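You operate a simulated robot arm through the tools that you are given. There is no shell and no other tool.

The job below is to be done with a simulated robot arm. You get a single attempt, and the scene is never put back.

TASK
Level the grey table deck by the yellow table crank and clamp it.
Fine: yellow clamp lever free and yellow level in the white frame before winding; bubble between the inner lines; lever home after; the level stays. Where these are worked on the way, their far stop is far enough and under half their travel is too little: yellow clamp lever.

Only the result counts: the job must be done as asked and must still hold three seconds after the hand-in. Knocking over, shifting, dropping, spilling or breaking anything else fails it.

THE ROBOT
A 6-joint arm with a two-finger parallel gripper, fixed in place. Base frame: the origin is at the foot of the arm, x ahead of it, y to its left, z up. Readings come in m, rad, newtons and seconds.
With the tool pointing down near the work surface it reaches from about 0.38 to 0.9 m from the base axis. Its first joint turns from -2.007 to 2.007 rad. Payload 3.43 kg.
The tool frame sits at the grasp point between the pads (the TCP): z along the fingers, y along the line on which they close. The tips reach 0.034 m beyond it. Largest opening 0.128 m; finger width 0.024, thickness 0.012; the body of the gripper, 0.048 by 0.13 m, starts 0.096 m behind the TCP.
Orientation is that of the tool frame in the base frame, as a unit quaternion [x, y, z, w]. With the fingers straight down and closing along the base's y, the tool's x points along the base's -x, its y along +y and its z along -z.

THE INTERFACE
- The arm moves only by the tool send_rows. Its arguments are lists of equal length, an entry for each row: "turn": the turn, a rotation vector about the tool's x, y, z in units of 8 degrees (1.0 is 8 degrees), a list of three; "xyz": the shift along the tool's x, y, z in units of 20 mm (1.0 is 20 mm), a list of three; "jaw": the closure in counts, from 0 (fully open) to 255 (shut). In form: {"turn": [[rx, ry, rz], ...], "xyz": [[tx, ty, tz], ...], "jaw": [jaw, ...]}. A call has 1 to 20 rows; each row shifts and turns the commanded pose from where the row before left it, along the tool's axes as they then stand. A call with a number of a shift or a turn outside -1 to 1 is refused whole. Each row takes 0.2 s and may step no farther than 0.05 m and 0.15 rad from the row before; otherwise, or with a gripper value out of range, the whole call is refused. A pose out of reach is approached as far as the arm can. The call stops where the force on the tool passes 90 N (or 10 N more than at its start, if that is more) or the arm is blocked; 0.2 s more then pass. The fingers move at their own pace (about 0.108 m/s each) and stop on an object; they squeeze with about 21 N. The grip force told is the motor's: it shows also when the fingers shut on nothing. Time passes only in rows, and 0.2 s behind the last, so rows that do not move let the fingers close. The reply holds the time, the measured pose of the TCP, the force on the tool along the base axes, the opening and the grip force, in the units named above and with some noise, with the torque about the TCP (base axes, N m) and any sound that the robot's microphone picked up.
- Cameras (640 x 400 px; columns grow to the right, rows downward): "scene" is fixed at [0.2206, -0.6489, 1.2137]; the picture's right is [0.92, -0.40, 0.00], its down [-0.14, -0.33, -0.93] and it looks along [0.37, 0.86, -0.36] (base axes); focal length 311 px, centre (320, 200). "wrist" rides on the gripper at [0.076, -0.011, -0.16] in the tool frame; the picture's right is [0.15, 0.99, 0.00], its down [-0.88, 0.13, -0.46] and it looks along [-0.45, 0.07, 0.89] (tool axes); focal length 234 px, centre (320, 200). There is no depth. A picture from a camera that has moved, and an enlarged one, comes with that camera's place and axes in the base frame and with its lens.
- snapshot(camera): a new picture of that camera. The clock stands still meanwhile.
- raise_lower(by): slides the trunk up (or, below 0, down) by that many m; the arm rides with it, the base frame stays. It gives what a move gives, with no picture.
- zoom(camera, box): a new picture of the part [left, top, right, bottom] of that camera's present view, enlarged. The clock stands still meanwhile.
- finish_job(): hands the job in; it is judged then, once.

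Nothing tells you positions but the pictures and the camera data. Unless the task says otherwise, let go and move clear before handing in.

The tools are called after "Request:" by a JSON object that holds its "op" and its "data". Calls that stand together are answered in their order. send_rows: Moves the arm, as the interface text tells. Its arguments: {"type":"object","properties":{"turn":{"type":"array","items":{"type":"array","items":{"type":"number"}}},"xyz":{"type":"array","items":{"type":"array","items":{"type":"number"}}},"jaw":{"type":"array","items":{"type":"number"}}},"required":["turn","xyz","jaw"]} The other tools are called the same way: raise_lower (by) slides the trunk up or down; snapshot (camera) takes a picture; zoom (camera, box) takes an enlarged picture of a part of a camera's view; finish_job () hands the job in.

At the start:

```text
t: 0.0
ee_pos: [0.4583, 0.2644, 1.0801]
orientation: [0.0, 1.0, 0.0, 0.0]
ft_force: [0.5, 0.2, 0.0]
wrist_torque: [-0.06, 0.01, 0.0]
grip_width: 0.1278
grasp_force: 0.1
trunk travel left (down, up): [-0.525, 0.265]
```

scene: 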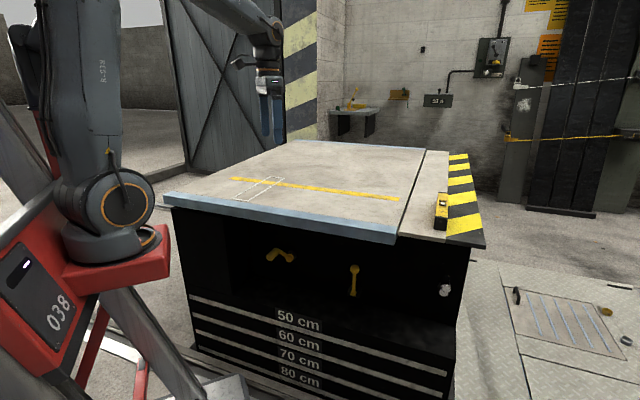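
wrist: 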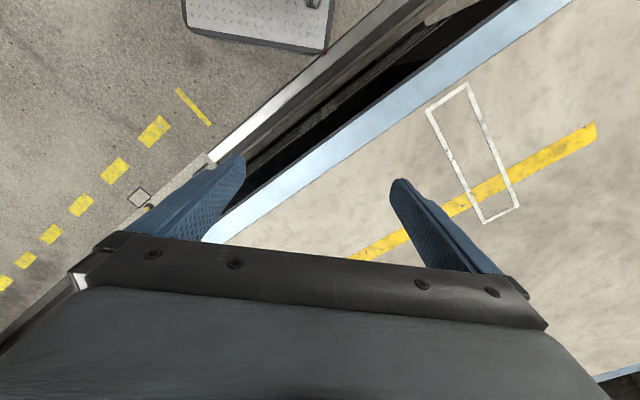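

I see a table with a grey deck, a white frame on it, a yellow level on the side ledge at right, and two yellow controls (a crank and a lever) on the front face. I'll look closer first.

Request:
{"op": "zoom", "data": {"camera": "scene", "box": [220, 230, 480, 392]}}

Request:
{"op": "zoom", "data": {"camera": "scene", "box": [380, 140, 500, 250]}}

Request:
{"op": "zoom", "data": {"camera": "scene", "box": [160, 130, 420, 260]}}

Request:
{"op": "zoom", "data": {"camera": "scene", "box": [320, 20, 520, 145]}}

```text
2.46 times, centred on (350, 311) of scene
camera zoom: at [0.2206, -0.6489, 1.2137], right [0.92, -0.4, 0.0], down [-0.14, -0.33, -0.93], along [0.37, 0.86, -0.36], focal length 766 px, centre (246, -73)
```

zoom: 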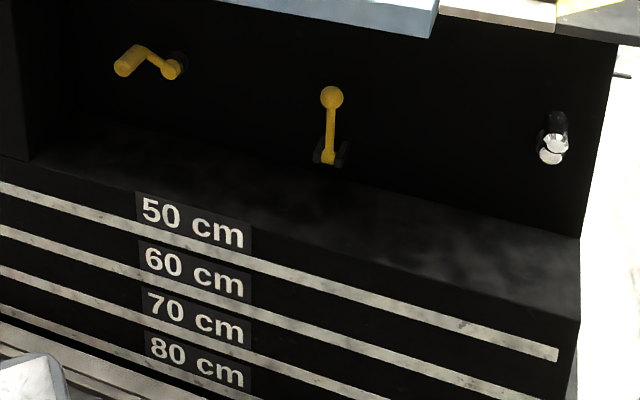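

```text
3.64 times, centred on (440, 195) of scene
camera zoom: at [0.2206, -0.6489, 1.2137], right [0.92, -0.4, 0.0], down [-0.14, -0.33, -0.93], along [0.37, 0.86, -0.36], focal length 1131 px, centre (-116, 218)
```

zoom: 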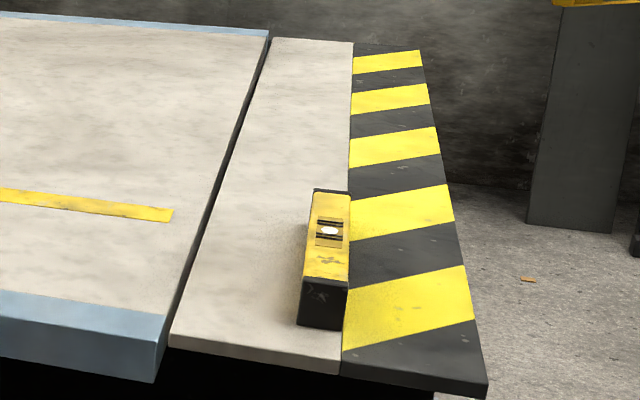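

```text
2.46 times, centred on (290, 195) of scene
camera zoom: at [0.2206, -0.6489, 1.2137], right [0.92, -0.4, 0.0], down [-0.14, -0.33, -0.93], along [0.37, 0.86, -0.36], focal length 766 px, centre (394, 212)
```

zoom: 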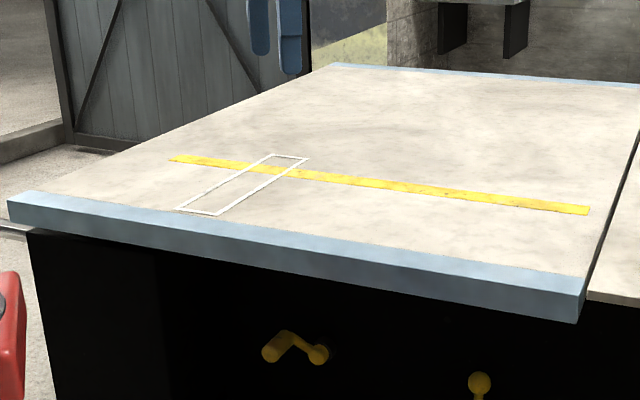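

```text
3.20 times, centred on (420, 82) of scene
camera zoom: at [0.2206, -0.6489, 1.2137], right [0.92, -0.4, 0.0], down [-0.14, -0.33, -0.93], along [0.37, 0.86, -0.36], focal length 995 px, centre (0, 576)
```

zoom: 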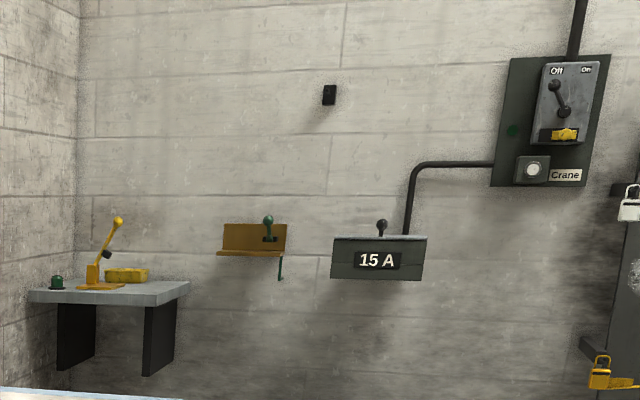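

The deck's top is near z 0.80 with its front edge facing the base at about 43° left of x; the level stands on the ledge far right, and the crank and lever are in a recess under the front edge. I'll turn the hand to match the table and look with the wrist camera.

Request:
{"op": "send_rows", "data": {"turn": [[0, 0, -0.9], [0, 0, -0.9], [0, 0, -0.9], [0, 0, -0.9], [0, 0, -0.9], [0, 0, -0.9]], "xyz": [[0, 0, 0], [0, 0, 0], [0, 0, 0], [0, 0, 0], [0, 0, 0], [0, 0, 0]], "jaw": [0, 0, 0, 0, 0, 0]}}

Request:
{"op": "snapshot", "data": {"camera": "wrist"}}

Request:
{"op": "snapshot", "data": {"camera": "scene"}}

```text
t: 1.4
ee_pos: [0.4587, 0.2631, 1.0807]
orientation: [-0.369, 0.929, 0.0, 0.001]
ft_force: [0.4, -0.2, -0.3]
wrist_torque: [0.01, -0.02, -0.01]
grip_width: 0.128
grasp_force: 0.1
trunk travel left (down, up): [-0.525, 0.265]
```

```text
taken
camera wrist: at [0.4108, 0.2038, 1.2396], right [-0.79, 0.62, 0.0], down [0.55, 0.7, 0.46], along [0.28, 0.36, -0.89], focal length 234 px, centre (320, 200)
```

wrist: 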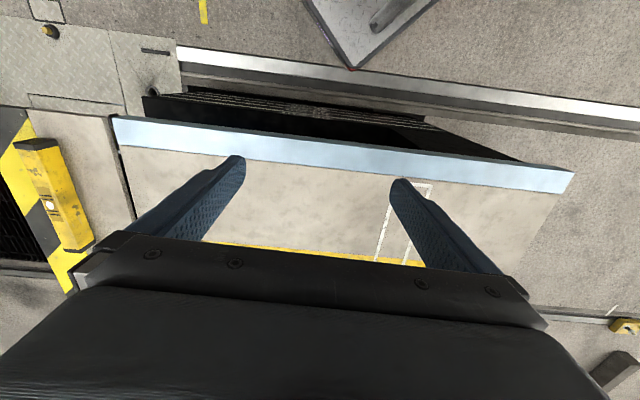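

```text
taken
```

scene: 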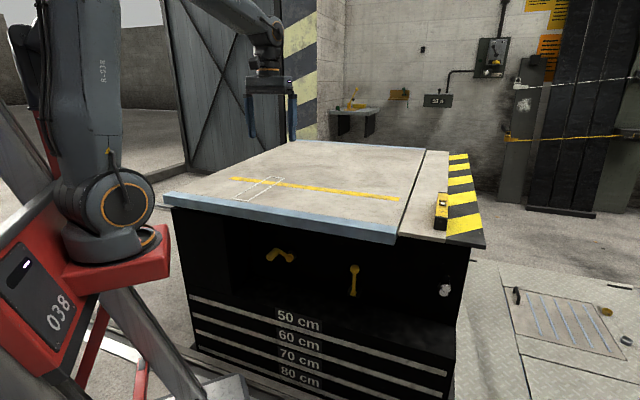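

Next I pitch the hand up and pull it back from the deck edge so the wrist camera can see the recess in the front.

Request:
{"op": "send_rows", "data": {"turn": [[0, -1, 0], [0, -1, 0], [0, -1, 0], [0, -1, 0], [0, -1, 0], [0, -1, 0], [0, -1, 0], [0, -1, 0]], "xyz": [[0.3, 0, 0], [0.3, 0, 0], [0.3, 0, 0], [0.3, 0, 0], [0.2, 0, 0], [0.2, 0, 0], [0, 0, 0], [0, 0, 0]], "jaw": [0, 0, 0, 0, 0, 0, 0, 0]}}

Request:
{"op": "snapshot", "data": {"camera": "wrist"}}

Request:
{"op": "snapshot", "data": {"camera": "scene"}}

```text
t: 3.2
ee_pos: [0.4625, 0.2661, 1.0603]
orientation: [-0.328, 0.812, 0.191, 0.445]
ft_force: [-0.5, -0.7, 0.5]
wrist_torque: [0.0, 0.02, -0.02]
grip_width: 0.128
grasp_force: 0.0
out of reach, approached as far as the arm can: row 5, 6, 7, 8
trunk travel left (down, up): [-0.525, 0.265]
```

```text
taken
camera wrist: at [0.3449, 0.1345, 1.0806], right [-0.75, 0.65, -0.11], down [-0.02, 0.14, 0.99], along [0.66, 0.75, -0.09], focal length 234 px, centre (320, 200)
```

wrist: 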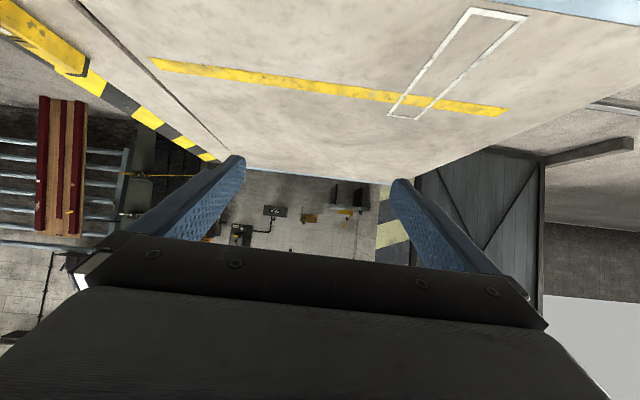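

```text
taken
```

scene: 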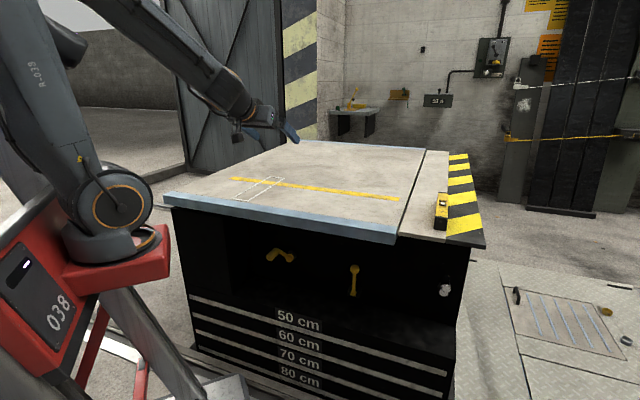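

The table top is clear in view; to reach low in front of the table the arm needs a higher shoulder, so I raise the trunk and then bring the hand back and down in front of the edge.

Request:
{"op": "raise_lower", "data": {"by": 0.26}}

Request:
{"op": "snapshot", "data": {"camera": "scene"}}

```text
t: 5.9
ee_pos: [0.4621, 0.2663, 1.3207]
orientation: [-0.322, 0.803, 0.193, 0.463]
ft_force: [0.0, 1.0, 1.3]
wrist_torque: [-0.01, 0.01, 0.0]
grip_width: 0.128
grasp_force: 0.0
trunk travel left (down, up): [-0.785, 0.005]
```

```text
taken
```

scene: 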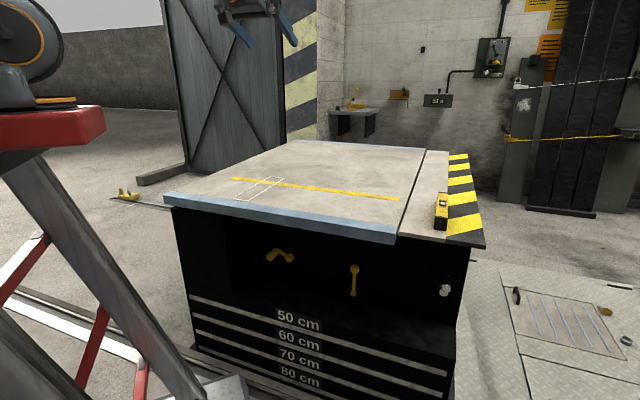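

The trunk is up and the hand hangs well above the deck edge. I lower the hand slowly, drawing back a little from the edge.

Request:
{"op": "send_rows", "data": {"turn": [[0, 0, 0], [0, 0, 0], [0, 0, 0], [0, 0, 0], [0, 0, 0], [0, 0, 0], [0, 0, 0], [0, 0, 0], [0, 0, 0], [0, 0, 0], [0, 0, 0], [0, 0, 0], [0, 0, 0]], "xyz": [[1, 0, 0.3], [1, 0, 0.3], [1, 0, 0.3], [1, 0, 0.3], [1, 0, 0.3], [1, 0, 0.3], [1, 0, 0.3], [1, 0, 0.3], [1, 0, 0.3], [1, 0, 0.3], [1, 0, 0.3], [1, 0, 0.3], [1, 0, 0.3]], "jaw": [0, 0, 0, 0, 0, 0, 0, 0, 0, 0, 0, 0, 0]}}

Request:
{"op": "snapshot", "data": {"camera": "wrist"}}

Request:
{"op": "snapshot", "data": {"camera": "scene"}}

```text
t: 8.7
ee_pos: [0.4606, 0.2297, 1.1011]
orientation: [-0.321, 0.805, 0.199, 0.457]
ft_force: [-0.1, 0.3, -0.3]
wrist_torque: [0.01, -0.01, -0.03]
grip_width: 0.1281
grasp_force: 0.0
out of reach, approached as far as the arm can: row 5, 6, 7, 8, 9, 11, 12, 13
trunk travel left (down, up): [-0.785, 0.005]
```

```text
taken
camera wrist: at [0.3416, 0.0982, 1.1138], right [-0.75, 0.66, -0.1], down [-0.04, 0.11, 0.99], along [0.67, 0.74, -0.06], focal length 234 px, centre (320, 200)
```

wrist: 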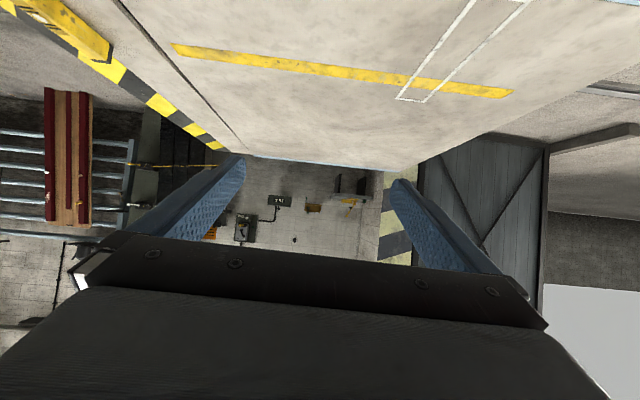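

```text
taken
```

scene: 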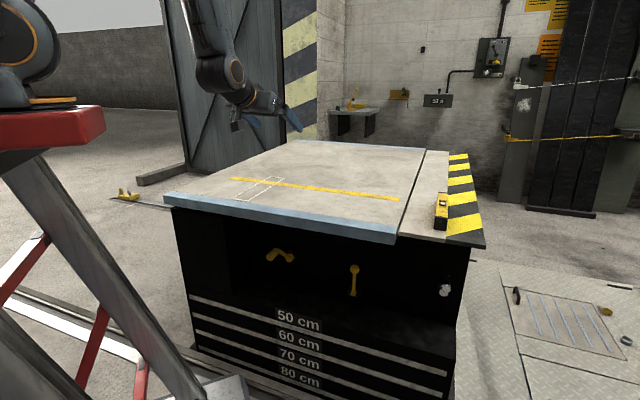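

The hand is still above and slightly beyond the deck edge, limited by reach. I go straight down a bit further and check again before passing the edge.

Request:
{"op": "send_rows", "data": {"turn": [[0, 0, 0], [0, 0, 0], [0, 0, 0], [0, 0, 0]], "xyz": [[1, 0, 0.4], [1, 0, 0.4], [1, 0, 0.4], [1, 0, 0.4]], "jaw": [0, 0, 0, 0]}}

```text
t: 9.7
ee_pos: [0.4635, 0.2095, 1.0962]
orientation: [-0.321, 0.805, 0.199, 0.458]
ft_force: [0.2, 0.2, -0.5]
wrist_torque: [0.01, 0.02, -0.04]
grip_width: 0.1283
grasp_force: 0.1
out of reach, approached as far as the arm can: row 1, 2, 3, 4
trunk travel left (down, up): [-0.785, 0.005]
```

The pitched hand can't pass close to the shoulder, so I'll return the tool to pointing straight down, descend in front of the edge that way, and pitch up afterwards.

Request:
{"op": "send_rows", "data": {"turn": [[0, 1, 0], [0, 1, 0], [0, 1, 0], [0, 1, 0], [0, 1, 0], [0, 1, 0], [0, 1, 0], [0, 1, 0]], "xyz": [[0, 0, 0], [0, 0, 0], [0, 0, 0], [0, 0, 0], [0, 0, 0], [0, 0, 0], [0, 0, 0], [0, 0, 0]], "jaw": [0, 0, 0, 0, 0, 0, 0, 0]}}

Request:
{"op": "snapshot", "data": {"camera": "scene"}}

Request:
{"op": "snapshot", "data": {"camera": "wrist"}}

```text
t: 11.5
ee_pos: [0.4599, 0.2159, 1.0954]
orientation: [-0.381, 0.924, 0.019, 0.002]
ft_force: [-0.8, 0.4, -1.0]
wrist_torque: [-0.01, -0.02, 0.0]
grip_width: 0.1282
grasp_force: 0.1
out of reach, approached as far as the arm can: row 5
trunk travel left (down, up): [-0.785, 0.005]
```

```text
taken
```

scene: 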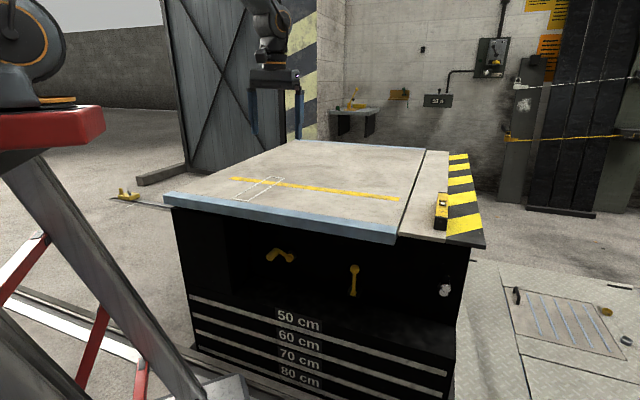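

```text
taken
camera wrist: at [0.4155, 0.1487, 1.253], right [-0.8, 0.6, 0.03], down [0.54, 0.7, 0.48], along [0.26, 0.4, -0.88], focal length 234 px, centre (320, 200)
```

wrist: 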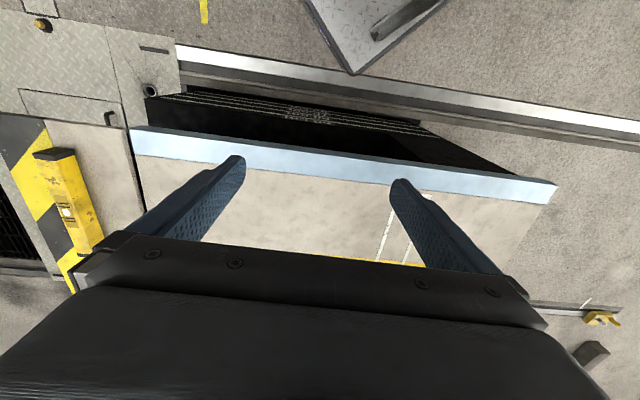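

The command follows the real pose when a row is clipped, so I can rely on the measured pose. Now I square the tool, pull back to w≈0.43 from the base (edge is at 0.516), and descend.

Request:
{"op": "send_rows", "data": {"turn": [[0.244, 0, 0.18], [0, 0, 0], [0, 0, 0], [0, 0, 0], [0, 0, 0], [0, 0, 0], [0, 0, 0], [0, 0, 0], [0, 0, 0], [0, 0, 0]], "xyz": [[0.9, 0, 0], [0.9, 0, 0], [0.8, 0, 0], [0, 0, 1], [0, 0, 1], [0, 0, 1], [0, 0, 1], [0, 0, 1], [0, 0, 1], [0, 0, 1]], "jaw": [0, 0, 0, 0, 0, 0, 0, 0, 0, 0]}}

Request:
{"op": "snapshot", "data": {"camera": "scene"}}

Request:
{"op": "snapshot", "data": {"camera": "wrist"}}

```text
t: 13.7
ee_pos: [0.4266, 0.1829, 0.9541]
orientation: [-0.37, 0.929, 0.004, 0.01]
ft_force: [-0.2, -0.5, -0.2]
wrist_torque: [0.02, -0.05, 0.0]
grip_width: 0.1279
grasp_force: 0.0
trunk travel left (down, up): [-0.785, 0.005]
```

```text
taken
```

scene: 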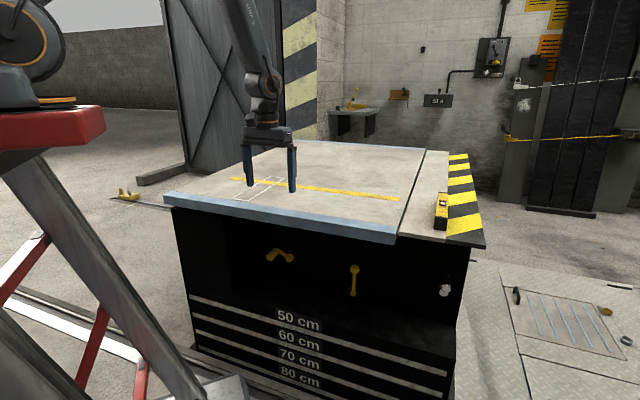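

```text
taken
camera wrist: at [0.3761, 0.1201, 1.1111], right [-0.79, 0.62, 0.0], down [0.54, 0.69, 0.47], along [0.29, 0.37, -0.88], focal length 234 px, centre (320, 200)
```

wrist: 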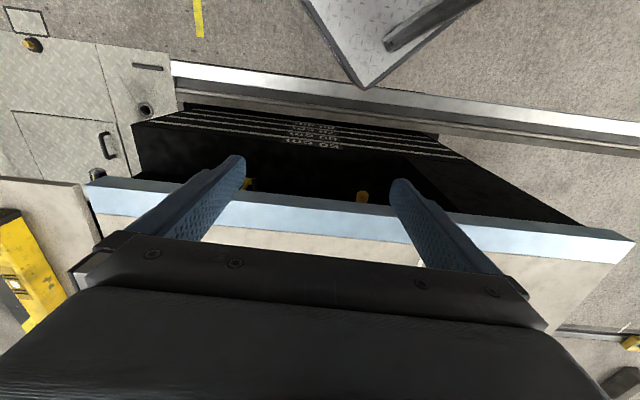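

The hand is now in front of the edge and descending as intended. I continue down below the deck and begin pitching up.

Request:
{"op": "send_rows", "data": {"turn": [[0, 0, 0], [0, 0, 0], [0, 0, 0], [0, 0, 0], [0, 0, 0], [0, 0, 0], [0, 0, 0], [0, 0, 0], [0, 0, 0], [0, 0, 0]], "xyz": [[0.4, 0, 0.9], [0.4, 0, 1], [0, 0, 1], [0, 0, 1], [0, 0, 1], [0, 0, 1], [0, 0, 1], [0, 0, 1], [0, 0, 1], [0, 0, 1]], "jaw": [0, 0, 0, 0, 0, 0, 0, 0, 0, 0]}}

Request:
{"op": "snapshot", "data": {"camera": "scene"}}

Request:
{"op": "snapshot", "data": {"camera": "wrist"}}

```text
t: 15.9
ee_pos: [0.4169, 0.1739, 0.7574]
orientation: [-0.37, 0.929, 0.004, 0.009]
ft_force: [-0.4, 0.0, 0.2]
wrist_torque: [-0.03, -0.04, -0.03]
grip_width: 0.1281
grasp_force: 0.1
trunk travel left (down, up): [-0.785, 0.005]
```

```text
taken
```

scene: 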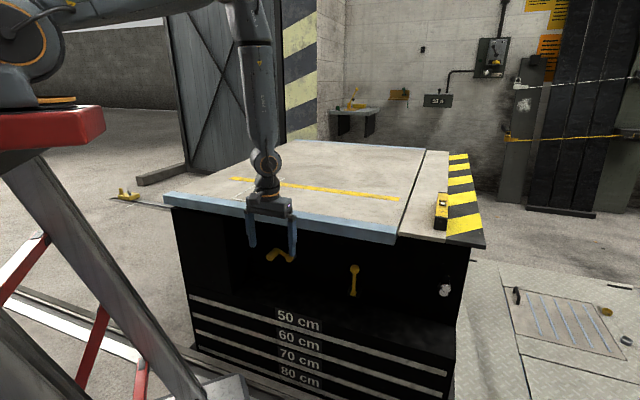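

```text
taken
camera wrist: at [0.3669, 0.1112, 0.9145], right [-0.79, 0.62, 0.0], down [0.54, 0.69, 0.47], along [0.29, 0.37, -0.88], focal length 234 px, centre (320, 200)
```

wrist: 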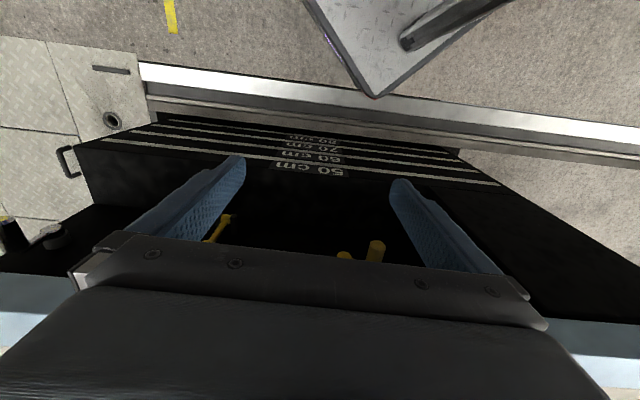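

The fingertips are now just below the deck front. I pitch the hand forward to look straight into the recess.

Request:
{"op": "send_rows", "data": {"turn": [[0, -1, 0], [0, -1, 0], [0, -1, 0], [0, -1, 0], [0, -1, 0], [0, -1, 0]], "xyz": [[0, 0, 0.8], [0, 0, 0.8], [0, 0, 0], [0, 0, 0], [0, 0, 0], [0, 0, 0]], "jaw": [0, 0, 0, 0, 0, 0]}}

Request:
{"op": "snapshot", "data": {"camera": "scene"}}

Request:
{"op": "snapshot", "data": {"camera": "wrist"}}

```text
t: 17.3
ee_pos: [0.4182, 0.1764, 0.7247]
orientation: [-0.336, 0.844, 0.154, 0.388]
ft_force: [-0.1, 0.3, 0.1]
wrist_torque: [-0.02, -0.03, 0.01]
grip_width: 0.1281
grasp_force: 0.0
out of reach, approached as far as the arm can: row 1
trunk travel left (down, up): [-0.785, 0.005]
```

```text
taken
```

scene: 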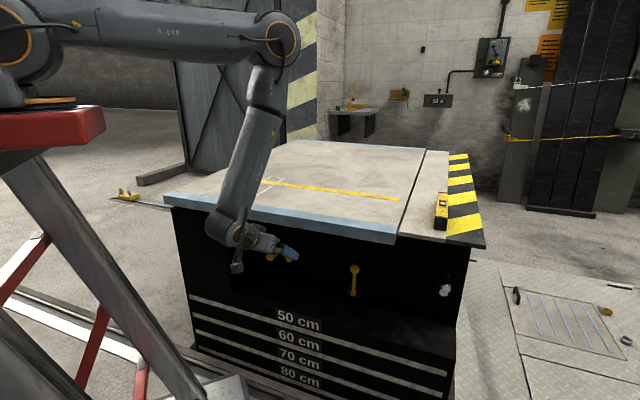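

```text
taken
camera wrist: at [0.3023, 0.0509, 0.7712], right [-0.75, 0.65, -0.11], down [0.08, 0.25, 0.96], along [0.66, 0.71, -0.24], focal length 234 px, centre (320, 200)
```

wrist: 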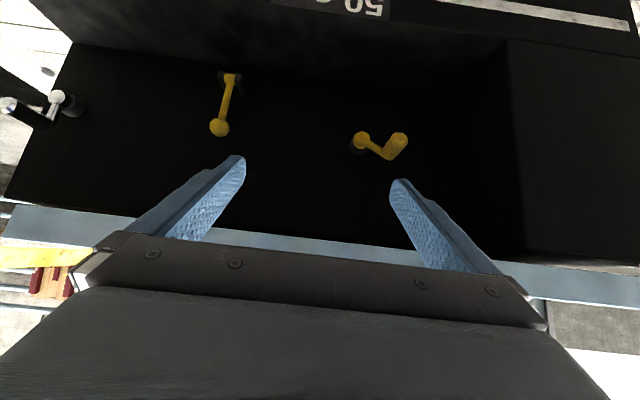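

I now see the crank, the lever and a chrome decoy knob in the recess (picture is upside down). I'll zoom for precise positions.

Request:
{"op": "zoom", "data": {"camera": "wrist", "box": [180, 50, 440, 212]}}

Request:
{"op": "zoom", "data": {"camera": "scene", "box": [250, 235, 410, 335]}}

Request:
{"op": "zoom", "data": {"camera": "wrist", "box": [0, 40, 240, 270]}}

```text
2.46 times, centred on (310, 131) of wrist
camera zoom: at [0.3023, 0.0509, 0.7712], right [-0.75, 0.65, -0.11], down [0.08, 0.25, 0.96], along [0.66, 0.71, -0.24], focal length 576 px, centre (345, 370)
```

zoom: 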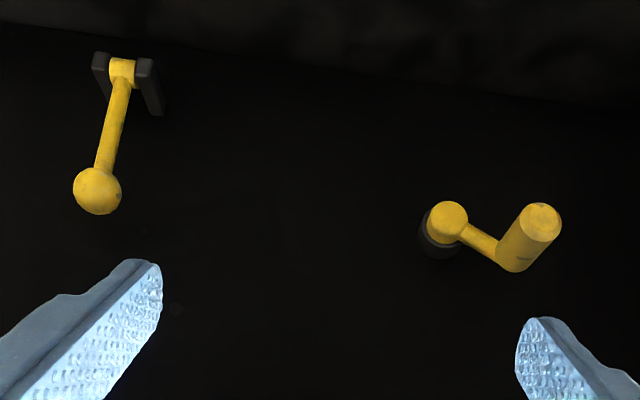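

```text
4.00 times, centred on (330, 285) of scene
camera zoom: at [0.2206, -0.6489, 1.2137], right [0.92, -0.4, 0.0], down [-0.14, -0.33, -0.93], along [0.37, 0.86, -0.36], focal length 1244 px, centre (280, -140)
```

zoom: 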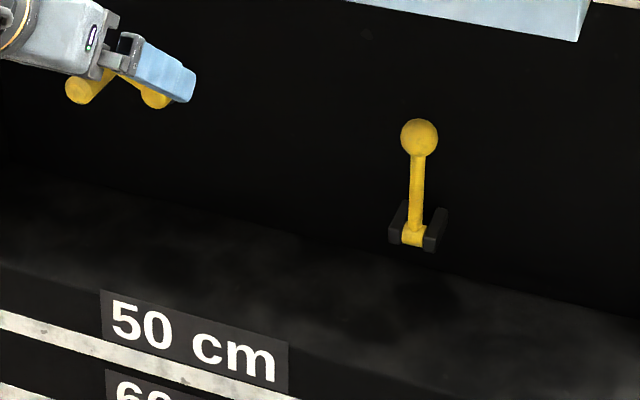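

```text
1.74 times, centred on (120, 155) of wrist
camera zoom: at [0.3023, 0.0509, 0.7712], right [-0.75, 0.65, -0.11], down [0.08, 0.25, 0.96], along [0.66, 0.71, -0.24], focal length 407 px, centre (668, 278)
```

zoom: 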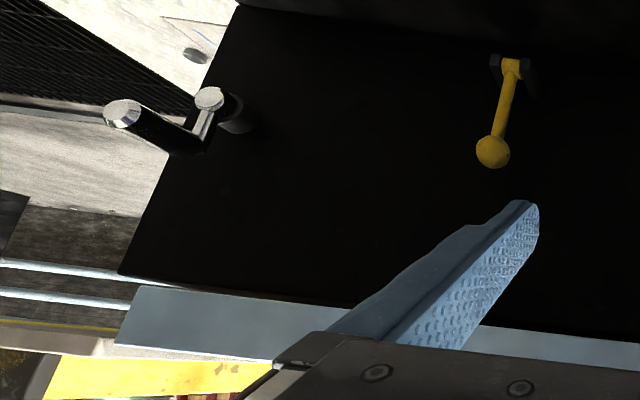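

The lever ball is at about (0.733, 0.212, 0.553) with its pivot 0.11 below, and the crank handle end at about (0.475, 0.449, 0.535). To work there without the forearm hitting the deck, I'll rise in front of the table, slide to the lever's lane, and then lower the trunk.

Request:
{"op": "send_rows", "data": {"turn": [[0, 0, 0], [0, 0, 0], [0, 0, 0], [0, 0, 0], [0, 0, 0], [0, 0, 0], [0, 0, 0], [0, 0, 0], [0, 0, 0], [0, 0, 0], [0, 0, 0], [0, 0, 0], [0, 0, 0], [0, 0, 0], [0, 0, 0], [0, 0, 0], [0, 0, 0], [0, 0, 0], [0, 0, 0], [0, 0, 0]], "xyz": [[-0.97, -0.475, -0.99], [-0.97, -0.475, -0.99], [-0.97, -0.475, -0.99], [-0.97, -0.475, -0.99], [-0.97, -0.475, -0.95], [-0.98, -0.475, -0.95], [-0.98, -0.475, -0.95], [-0.98, -0.475, -0.95], [-0.98, -0.475, -0.95], [-0.98, -0.475, -0.95], [-0.98, -0.475, -0.95], [-0.98, -0.475, -0.95], [-0.98, -0.475, -0.95], [-0.98, -0.475, -0.95], [-0.98, -0.475, -0.95], [-0.98, -0.475, -0.95], [-0.98, -0.475, -0.95], [-0.98, -0.475, -0.95], [-0.98, -0.475, -0.95], [-0.98, -0.475, -0.95]], "jaw": [0, 0, 0, 0, 0, 0, 0, 0, 0, 0, 0, 0, 0, 0, 0, 0, 0, 0, 0, 0]}}

Request:
{"op": "snapshot", "data": {"camera": "scene"}}

Request:
{"op": "snapshot", "data": {"camera": "wrist"}}

```text
t: 21.5
ee_pos: [0.5261, 0.0144, 1.2727]
orientation: [-0.337, 0.845, 0.155, 0.386]
ft_force: [-0.2, 0.0, 0.5]
wrist_torque: [0.02, 0.04, 0.04]
grip_width: 0.1281
grasp_force: 0.0
trunk travel left (down, up): [-0.785, 0.005]
```

```text
taken
```

scene: 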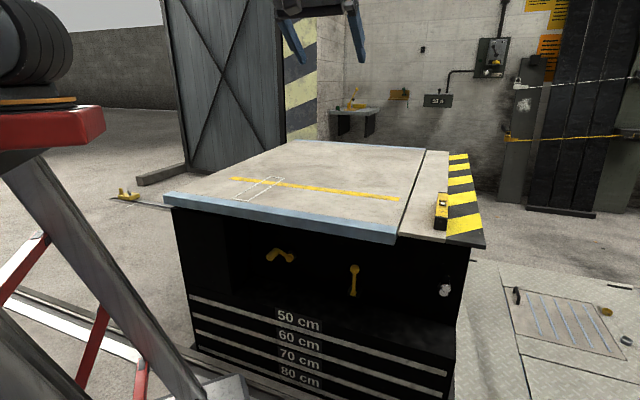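

```text
taken
camera wrist: at [0.4097, -0.1106, 1.3204], right [-0.75, 0.65, -0.11], down [0.08, 0.25, 0.96], along [0.66, 0.71, -0.24], focal length 234 px, centre (320, 200)
```

wrist: 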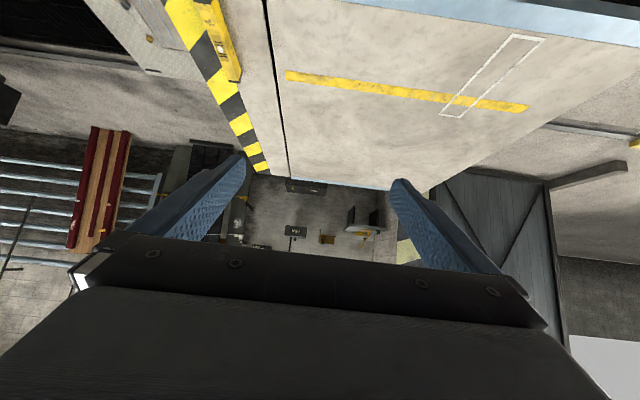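

The hand is above and in front, in the lever's lane, with a good view of the level and frame. I take zoomed views of these before lowering.

Request:
{"op": "zoom", "data": {"camera": "wrist", "box": [160, 0, 320, 100]}}

Request:
{"op": "zoom", "data": {"camera": "wrist", "box": [400, 0, 600, 125]}}

```text
4.00 times, centred on (240, 50) of wrist
camera zoom: at [0.4097, -0.1106, 1.3204], right [-0.75, 0.65, -0.11], down [0.08, 0.25, 0.96], along [0.66, 0.71, -0.24], focal length 937 px, centre (640, 800)
```

zoom: 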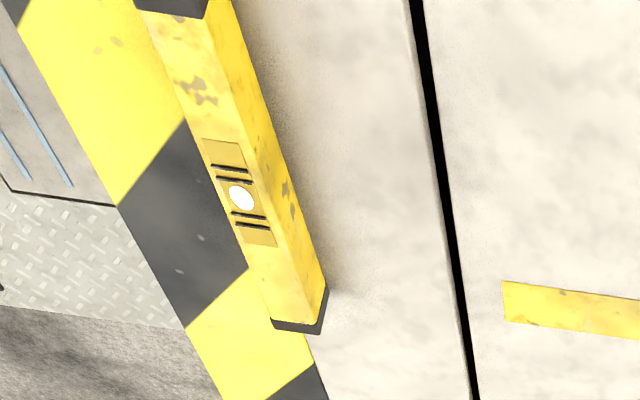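

```text
3.20 times, centred on (500, 62) of wrist
camera zoom: at [0.4097, -0.1106, 1.3204], right [-0.75, 0.65, -0.11], down [0.08, 0.25, 0.96], along [0.66, 0.71, -0.24], focal length 749 px, centre (-256, 640)
```

zoom: 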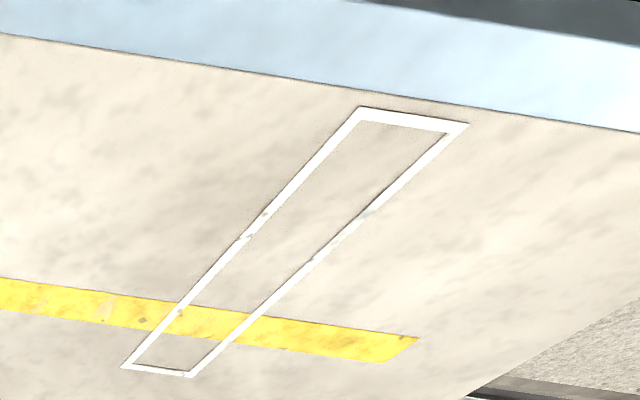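

Combining views, the table's axis is about 45.4° from x: front edge plane at w≈0.54, lever ball at w≈0.666, u≈0.373, z≈0.553. The hand is clear in front of the table, so I lower the trunk.

Request:
{"op": "raise_lower", "data": {"by": -0.3}}

Request:
{"op": "snapshot", "data": {"camera": "scene"}}

```text
t: 24.5
ee_pos: [0.5248, 0.014, 0.9699]
orientation: [-0.335, 0.845, 0.154, 0.386]
ft_force: [-0.1, 0.1, -0.7]
wrist_torque: [-0.04, 0.0, 0.0]
grip_width: 0.1281
grasp_force: 0.1
trunk travel left (down, up): [-0.485, 0.305]
```

```text
taken
```

scene: 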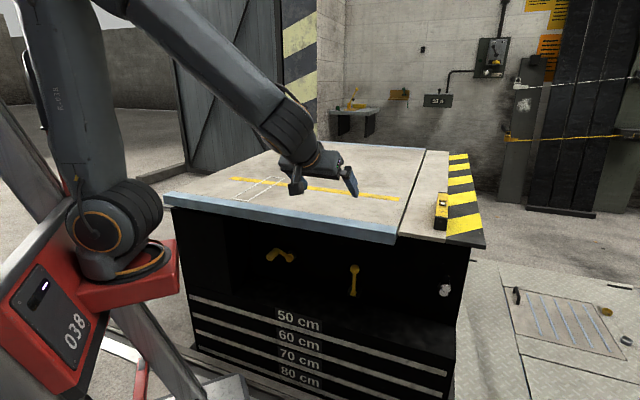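

The arm reaches down from behind with plenty of clearance. I lower the rest of the way.

Request:
{"op": "raise_lower", "data": {"by": -0.33}}

Request:
{"op": "snapshot", "data": {"camera": "scene"}}

Request:
{"op": "snapshot", "data": {"camera": "wrist"}}

```text
t: 27.7
ee_pos: [0.5632, 0.0146, 0.6414]
orientation: [-0.335, 0.845, 0.154, 0.387]
ft_force: [0.4, 0.1, 0.2]
wrist_torque: [0.0, 0.01, 0.0]
grip_width: 0.1282
grasp_force: 0.0
trunk travel left (down, up): [-0.155, 0.635]
```

```text
taken
```

scene: 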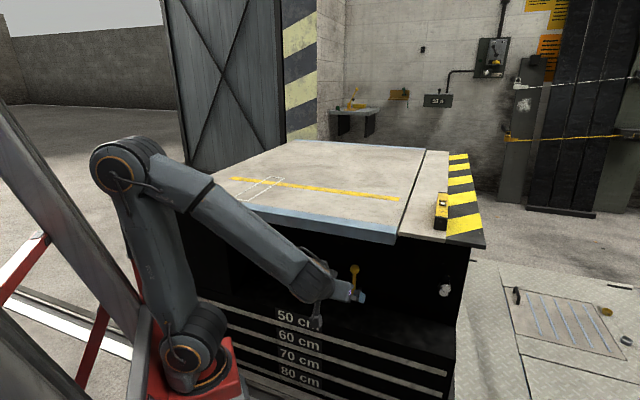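

```text
taken
camera wrist: at [0.4469, -0.1111, 0.6873], right [-0.75, 0.65, -0.11], down [0.08, 0.25, 0.96], along [0.66, 0.71, -0.24], focal length 234 px, centre (320, 200)
```

wrist: 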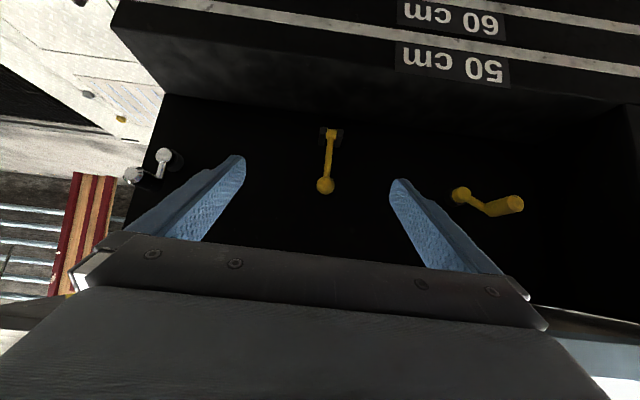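

The hand is level with the recess and the lever ball re-triangulates to (0.7335, 0.2117, 0.552). I align yaw and pitch the hand to about 65°.

Request:
{"op": "send_rows", "data": {"turn": [[-0.095, -1, -0.08], [-0.095, -1, -0.08]], "xyz": [[0, 0, 0], [0, 0, 0]], "jaw": [0, 0]}}

Request:
{"op": "zoom", "data": {"camera": "wrist", "box": [200, 70, 440, 220]}}

```text
t: 28.3
ee_pos: [0.5841, 0.0008, 0.6521]
orientation: [-0.327, 0.776, 0.208, 0.497]
ft_force: [-0.5, 0.1, -0.2]
wrist_torque: [0.0, 0.04, 0.01]
grip_width: 0.128
grasp_force: 0.0
out of reach, approached as far as the arm can: row 1, 2
trunk travel left (down, up): [-0.155, 0.635]
```

```text
2.67 times, centred on (320, 145) of wrist
camera zoom: at [0.4682, -0.1323, 0.6498], right [-0.75, 0.65, -0.14], down [-0.13, 0.06, 0.99], along [0.65, 0.76, 0.03], focal length 624 px, centre (320, 347)
```

zoom: 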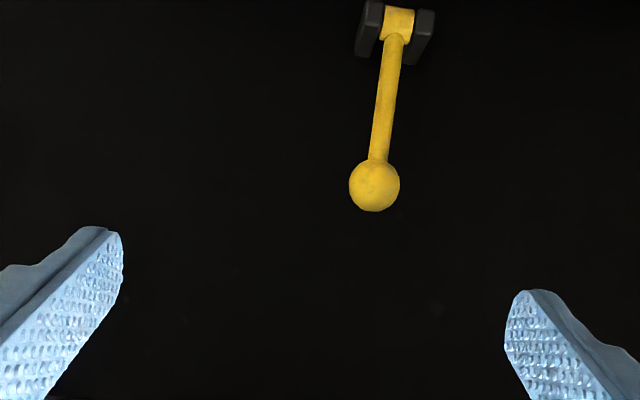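

The rows were clipped again, so I check the arm's posture from the scene camera.

Request:
{"op": "snapshot", "data": {"camera": "scene"}}

Request:
{"op": "zoom", "data": {"camera": "scene", "box": [70, 120, 390, 400]}}

```text
taken
```

scene: 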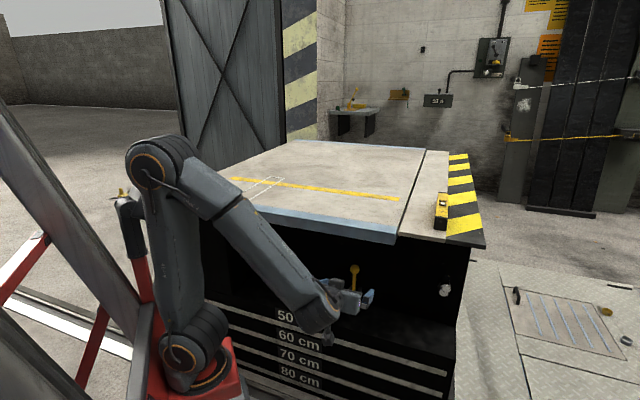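

```text
1.43 times, centred on (230, 260) of scene
camera zoom: at [0.2206, -0.6489, 1.2137], right [0.92, -0.4, 0.0], down [-0.14, -0.33, -0.93], along [0.37, 0.86, -0.36], focal length 444 px, centre (449, 114)
```

zoom: 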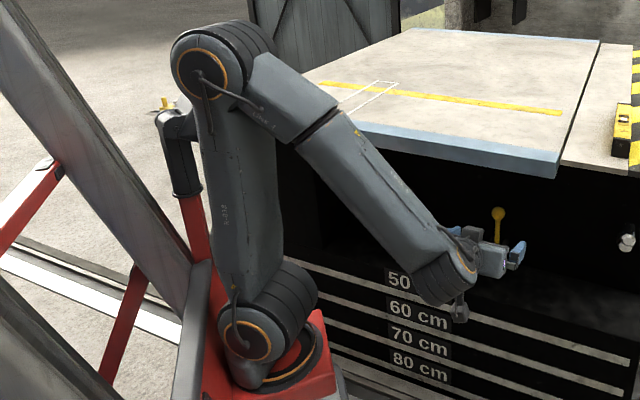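

The arm folds only down to about 0.36 m from its shoulder, which explains the clipping; moving forward is fine. I advance to a pre-grasp about 7.5 cm before the lever ball.

Request:
{"op": "send_rows", "data": {"turn": [[0, 0, 0], [0, 0, 0], [0, 0, 0], [0, 0, 0], [0, 0, 0], [0, 0, 0], [0, 0, 0], [0, 0, 0], [0, 0, 0], [0, 0, 0]], "xyz": [[-0.0775, 0.208, 0.994], [-0.0775, 0.208, 0.994], [-0.0775, 0.208, 0.994], [-0.0775, 0.208, 0.994], [-0.0775, 0.208, 0.994], [-0.0775, 0.208, 0.994], [-0.0775, 0.208, 0.994], [-0.0775, 0.208, 0.994], [-0.0775, 0.208, 0.994], [-0.0775, 0.208, 0.994]], "jaw": [0, 0, 0, 0, 0, 0, 0, 0, 0, 0]}}

Request:
{"op": "snapshot", "data": {"camera": "wrist"}}

Request:
{"op": "snapshot", "data": {"camera": "scene"}}

```text
t: 30.5
ee_pos: [0.6908, 0.1629, 0.5833]
orientation: [-0.326, 0.777, 0.207, 0.498]
ft_force: [-0.5, -0.4, 0.6]
wrist_torque: [0.0, 0.01, 0.02]
grip_width: 0.1278
grasp_force: 0.1
out of reach, approached as far as the arm can: row 2
trunk travel left (down, up): [-0.155, 0.635]
```

```text
taken
camera wrist: at [0.5738, 0.03, 0.5817], right [-0.75, 0.65, -0.14], down [-0.13, 0.06, 0.99], along [0.65, 0.76, 0.03], focal length 234 px, centre (320, 200)
```

wrist: 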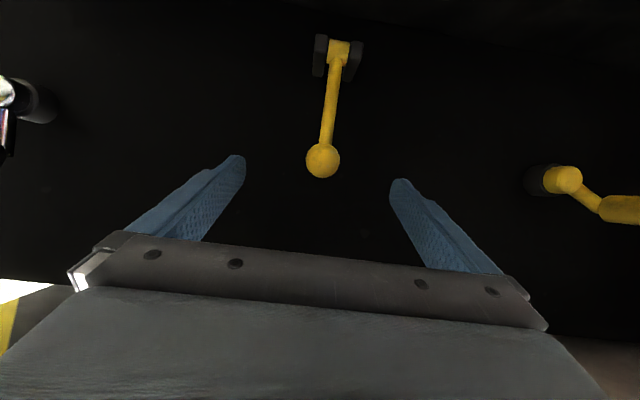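

```text
taken
```

scene: 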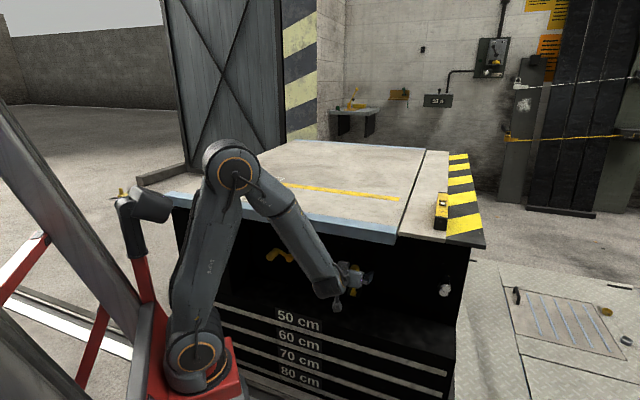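

The ball lies centred between the fingers 7 cm ahead. I advance onto it and close.

Request:
{"op": "send_rows", "data": {"turn": [[0, 0, 0], [0, 0, 0], [0, 0, 0], [0, 0, 0], [0, 0, 0], [0, 0, 0], [0, 0, 0], [0, 0, 0], [0, 0, 0]], "xyz": [[0.04, 0.045, 0.85], [0.04, 0.045, 0.85], [0.04, 0.045, 0.85], [0.04, 0.045, 0.85], [0, 0, 0], [0, 0, 0], [0, 0, 0], [0, 0, 0], [0, 0, 0]], "jaw": [0, 0, 0, 0, 130, 255, 255, 255, 255]}}

Request:
{"op": "snapshot", "data": {"camera": "wrist"}}

```text
t: 32.5
ee_pos: [0.7303, 0.2078, 0.5511]
orientation: [-0.324, 0.777, 0.206, 0.498]
ft_force: [16.6, -8.3, -4.1]
wrist_torque: [0.34, -0.4, -0.08]
grip_width: 0.0349
grasp_force: 44.8
trunk travel left (down, up): [-0.155, 0.635]
```

```text
taken
camera wrist: at [0.6131, 0.0738, 0.5491], right [-0.74, 0.65, -0.14], down [-0.13, 0.06, 0.99], along [0.66, 0.75, 0.04], focal length 234 px, centre (320, 200)
```

wrist: 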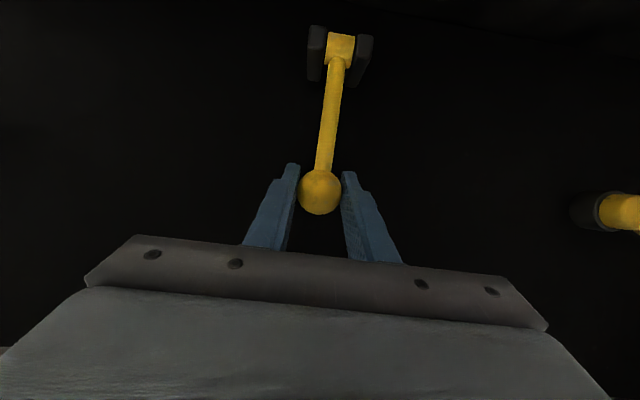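

The ball is gripped. I try pulling it outward along its arc in small steps and watch the forces.

Request:
{"op": "send_rows", "data": {"turn": [[0, 0, 0], [0, 0, 0]], "xyz": [[0.468, -0.08, -0.82], [0.603, 0, -0.719]], "jaw": [255, 255]}}

Request:
{"op": "snapshot", "data": {"camera": "wrist"}}

```text
t: 33.1
ee_pos: [0.7036, 0.1799, 0.5446]
orientation: [-0.325, 0.776, 0.207, 0.499]
ft_force: [17.0, -1.5, 6.2]
wrist_torque: [0.91, -0.95, -0.12]
grip_width: 0.0352
grasp_force: 44.8
trunk travel left (down, up): [-0.155, 0.635]
```

```text
taken
camera wrist: at [0.5873, 0.0472, 0.543], right [-0.75, 0.65, -0.14], down [-0.13, 0.06, 0.99], along [0.65, 0.76, 0.04], focal length 234 px, centre (320, 200)
```

wrist: 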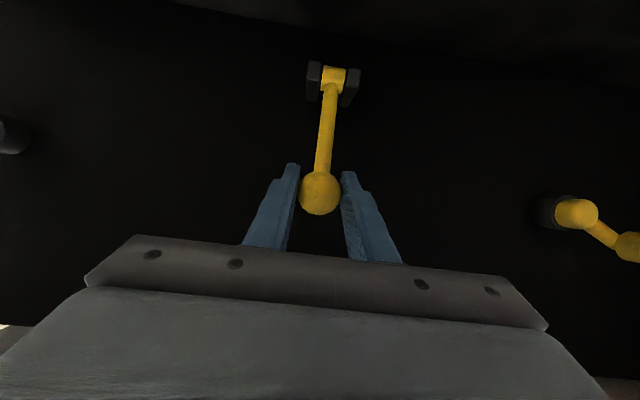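

The lever swings outward with the hand. I continue along the arc.

Request:
{"op": "send_rows", "data": {"turn": [[0, 0, 0], [0, 0, 0], [0, 0, 0], [0, 0, 0]], "xyz": [[0.723, -0.05, -0.609], [0.815, -0.05, -0.473], [0.884, 0, -0.325], [0.927, 0, -0.167]], "jaw": [255, 255, 255, 255]}}

Request:
{"op": "snapshot", "data": {"camera": "wrist"}}

```text
t: 34.1
ee_pos: [0.6649, 0.1357, 0.4966]
orientation: [-0.325, 0.778, 0.205, 0.497]
ft_force: [-0.4, -0.6, -0.1]
wrist_torque: [-0.01, 0.01, -0.01]
grip_width: 0.0
grasp_force: 33.1
trunk travel left (down, up): [-0.155, 0.635]
```

```text
taken
camera wrist: at [0.5479, 0.0022, 0.4952], right [-0.74, 0.65, -0.14], down [-0.12, 0.06, 0.99], along [0.66, 0.75, 0.03], focal length 234 px, centre (320, 200)
```

wrist: 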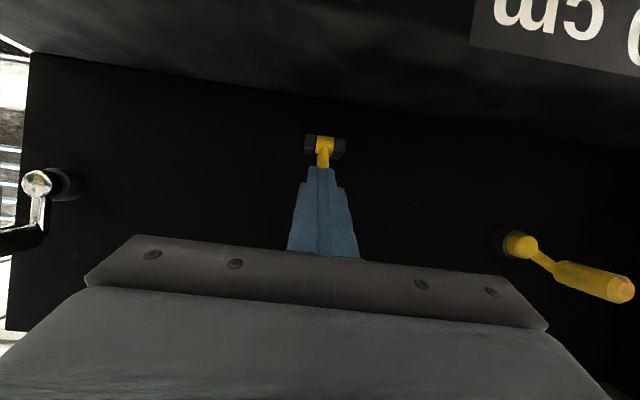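

The ball slipped out of the grip. I look at where the lever stands now.

Request:
{"op": "zoom", "data": {"camera": "scene", "box": [290, 235, 410, 325]}}

Request:
{"op": "zoom", "data": {"camera": "wrist", "box": [260, 110, 400, 270]}}

```text
4.44 times, centred on (350, 280) of scene
camera zoom: at [0.2206, -0.6489, 1.2137], right [0.92, -0.4, 0.0], down [-0.14, -0.33, -0.93], along [0.37, 0.86, -0.36], focal length 1382 px, centre (187, -156)
```

zoom: 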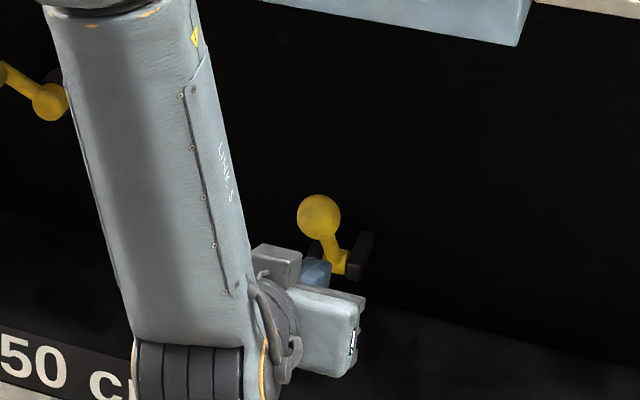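

```text
2.50 times, centred on (330, 190) of wrist
camera zoom: at [0.5479, 0.0022, 0.4952], right [-0.74, 0.65, -0.14], down [-0.12, 0.06, 0.99], along [0.66, 0.75, 0.03], focal length 585 px, centre (295, 225)
```

zoom: 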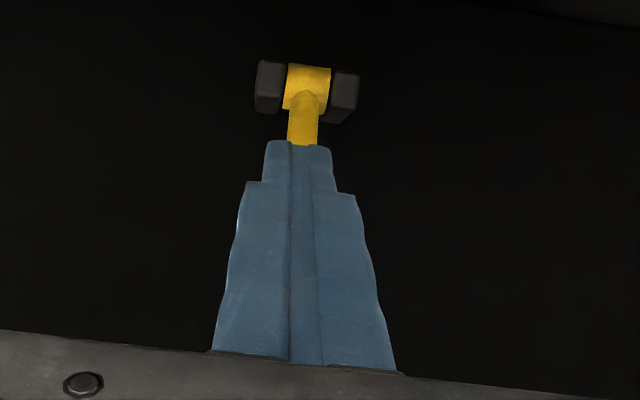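

The lever now leans out about 34°, with the fingers shut below it. I open, move back up around the ball and regrip it.

Request:
{"op": "send_rows", "data": {"turn": [[0, 0, 0], [0, 0, 0], [0, 0, 0], [0, 0, 0], [0, 0, 0], [0, 0, 0], [0, 0, 0]], "xyz": [[0, 0, 0], [0, 0, 0], [0, 0, 0], [0, 0, 0], [-0.85, 0.075, 0.25], [-0.85, 0.075, 0.25], [-0.85, 0.075, 0.25]], "jaw": [0, 0, 0, 0, 0, 0, 0]}}

Request:
{"op": "snapshot", "data": {"camera": "wrist"}}

Request:
{"op": "zoom", "data": {"camera": "scene", "box": [290, 235, 410, 325]}}

```text
t: 35.7
ee_pos: [0.6869, 0.167, 0.5388]
orientation: [-0.326, 0.778, 0.205, 0.497]
ft_force: [-0.6, 0.6, -0.1]
wrist_torque: [-0.03, 0.02, -0.01]
grip_width: 0.1279
grasp_force: 0.1
trunk travel left (down, up): [-0.155, 0.635]
```

```text
taken
camera wrist: at [0.5697, 0.033, 0.5365], right [-0.75, 0.65, -0.14], down [-0.13, 0.06, 0.99], along [0.65, 0.76, 0.03], focal length 234 px, centre (320, 200)
```

wrist: 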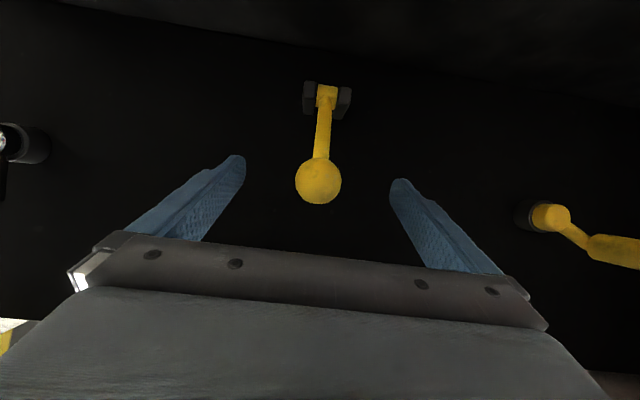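

```text
4.44 times, centred on (350, 280) of scene
camera zoom: at [0.2206, -0.6489, 1.2137], right [0.92, -0.4, 0.0], down [-0.14, -0.33, -0.93], along [0.37, 0.86, -0.36], focal length 1382 px, centre (187, -156)
```

zoom: 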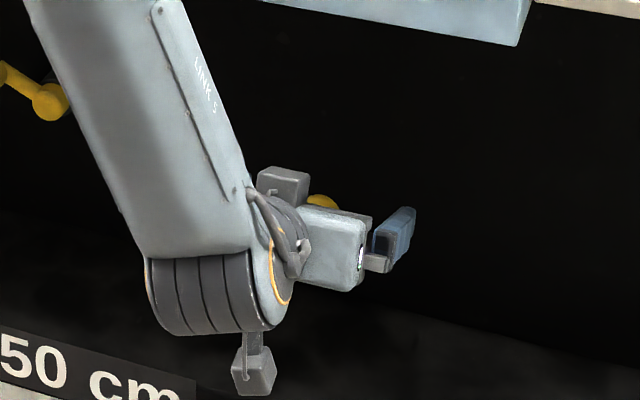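

The ball sits between the open fingers. I close on it, then pull gently a single step to tell whether it is at a stop.

Request:
{"op": "send_rows", "data": {"turn": [[0, 0, 0], [0, 0, 0], [0, 0, 0], [0, 0, 0], [0, 0, 0]], "xyz": [[0.3, 0.05, 0.2], [0, 0, 0], [0, 0, 0], [0, 0, 0], [0, 0, 0]], "jaw": [0, 150, 255, 255, 255]}}

Request:
{"op": "send_rows", "data": {"turn": [[0, 0, 0]], "xyz": [[0.38, 0, -0.26]], "jaw": [255]}}

Request:
{"op": "snapshot", "data": {"camera": "wrist"}}

```text
t: 36.9
ee_pos: [0.6886, 0.1662, 0.5305]
orientation: [-0.323, 0.778, 0.204, 0.498]
ft_force: [26.4, -22.4, -5.9]
wrist_torque: [-0.15, -0.02, -0.03]
grip_width: 0.0348
grasp_force: 44.8
trunk travel left (down, up): [-0.155, 0.635]
```

```text
t: 37.3
ee_pos: [0.6846, 0.1618, 0.5288]
orientation: [-0.323, 0.777, 0.205, 0.499]
ft_force: [46.6, -19.9, -7.0]
wrist_torque: [0.72, -0.83, 0.08]
grip_width: 0.0349
grasp_force: 45.2
trunk travel left (down, up): [-0.155, 0.635]
```

```text
taken
camera wrist: at [0.5671, 0.0284, 0.5258], right [-0.74, 0.65, -0.14], down [-0.13, 0.06, 0.99], along [0.66, 0.75, 0.04], focal length 234 px, centre (320, 200)
```

wrist: 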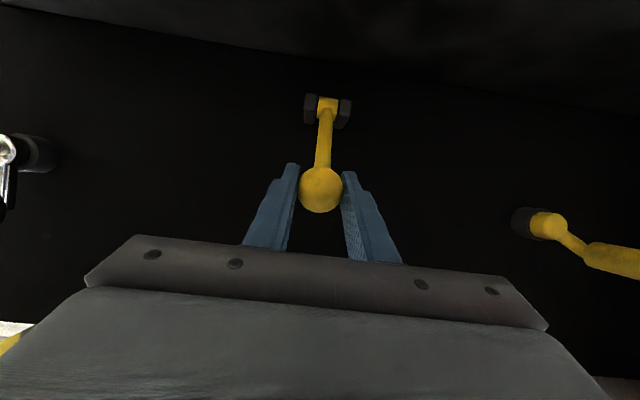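

There's sizeable side load from a small misalignment. I relieve it sideways and then pull a little more.

Request:
{"op": "send_rows", "data": {"turn": [[0, 0, 0]], "xyz": [[0, -0.2, 0]], "jaw": [255]}}

Request:
{"op": "send_rows", "data": {"turn": [[0, 0, 0]], "xyz": [[0.38, 0, -0.26]], "jaw": [255]}}

Request:
{"op": "snapshot", "data": {"camera": "wrist"}}

```text
t: 37.7
ee_pos: [0.6844, 0.1619, 0.5286]
orientation: [-0.327, 0.776, 0.208, 0.498]
ft_force: [21.6, -9.2, 7.9]
wrist_torque: [0.85, -0.95, -0.1]
grip_width: 0.0347
grasp_force: 45.5
trunk travel left (down, up): [-0.155, 0.635]
```

```text
t: 38.1
ee_pos: [0.6782, 0.154, 0.5213]
orientation: [-0.326, 0.777, 0.206, 0.497]
ft_force: [18.6, 5.8, -3.0]
wrist_torque: [0.86, -0.82, 0.0]
grip_width: 0.0348
grasp_force: 44.9
trunk travel left (down, up): [-0.155, 0.635]
```

```text
taken
camera wrist: at [0.5612, 0.0204, 0.5193], right [-0.75, 0.65, -0.14], down [-0.12, 0.06, 0.99], along [0.65, 0.76, 0.03], focal length 234 px, centre (320, 200)
```

wrist: 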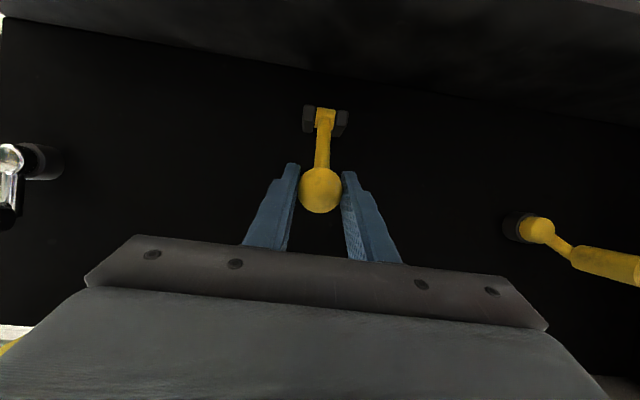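

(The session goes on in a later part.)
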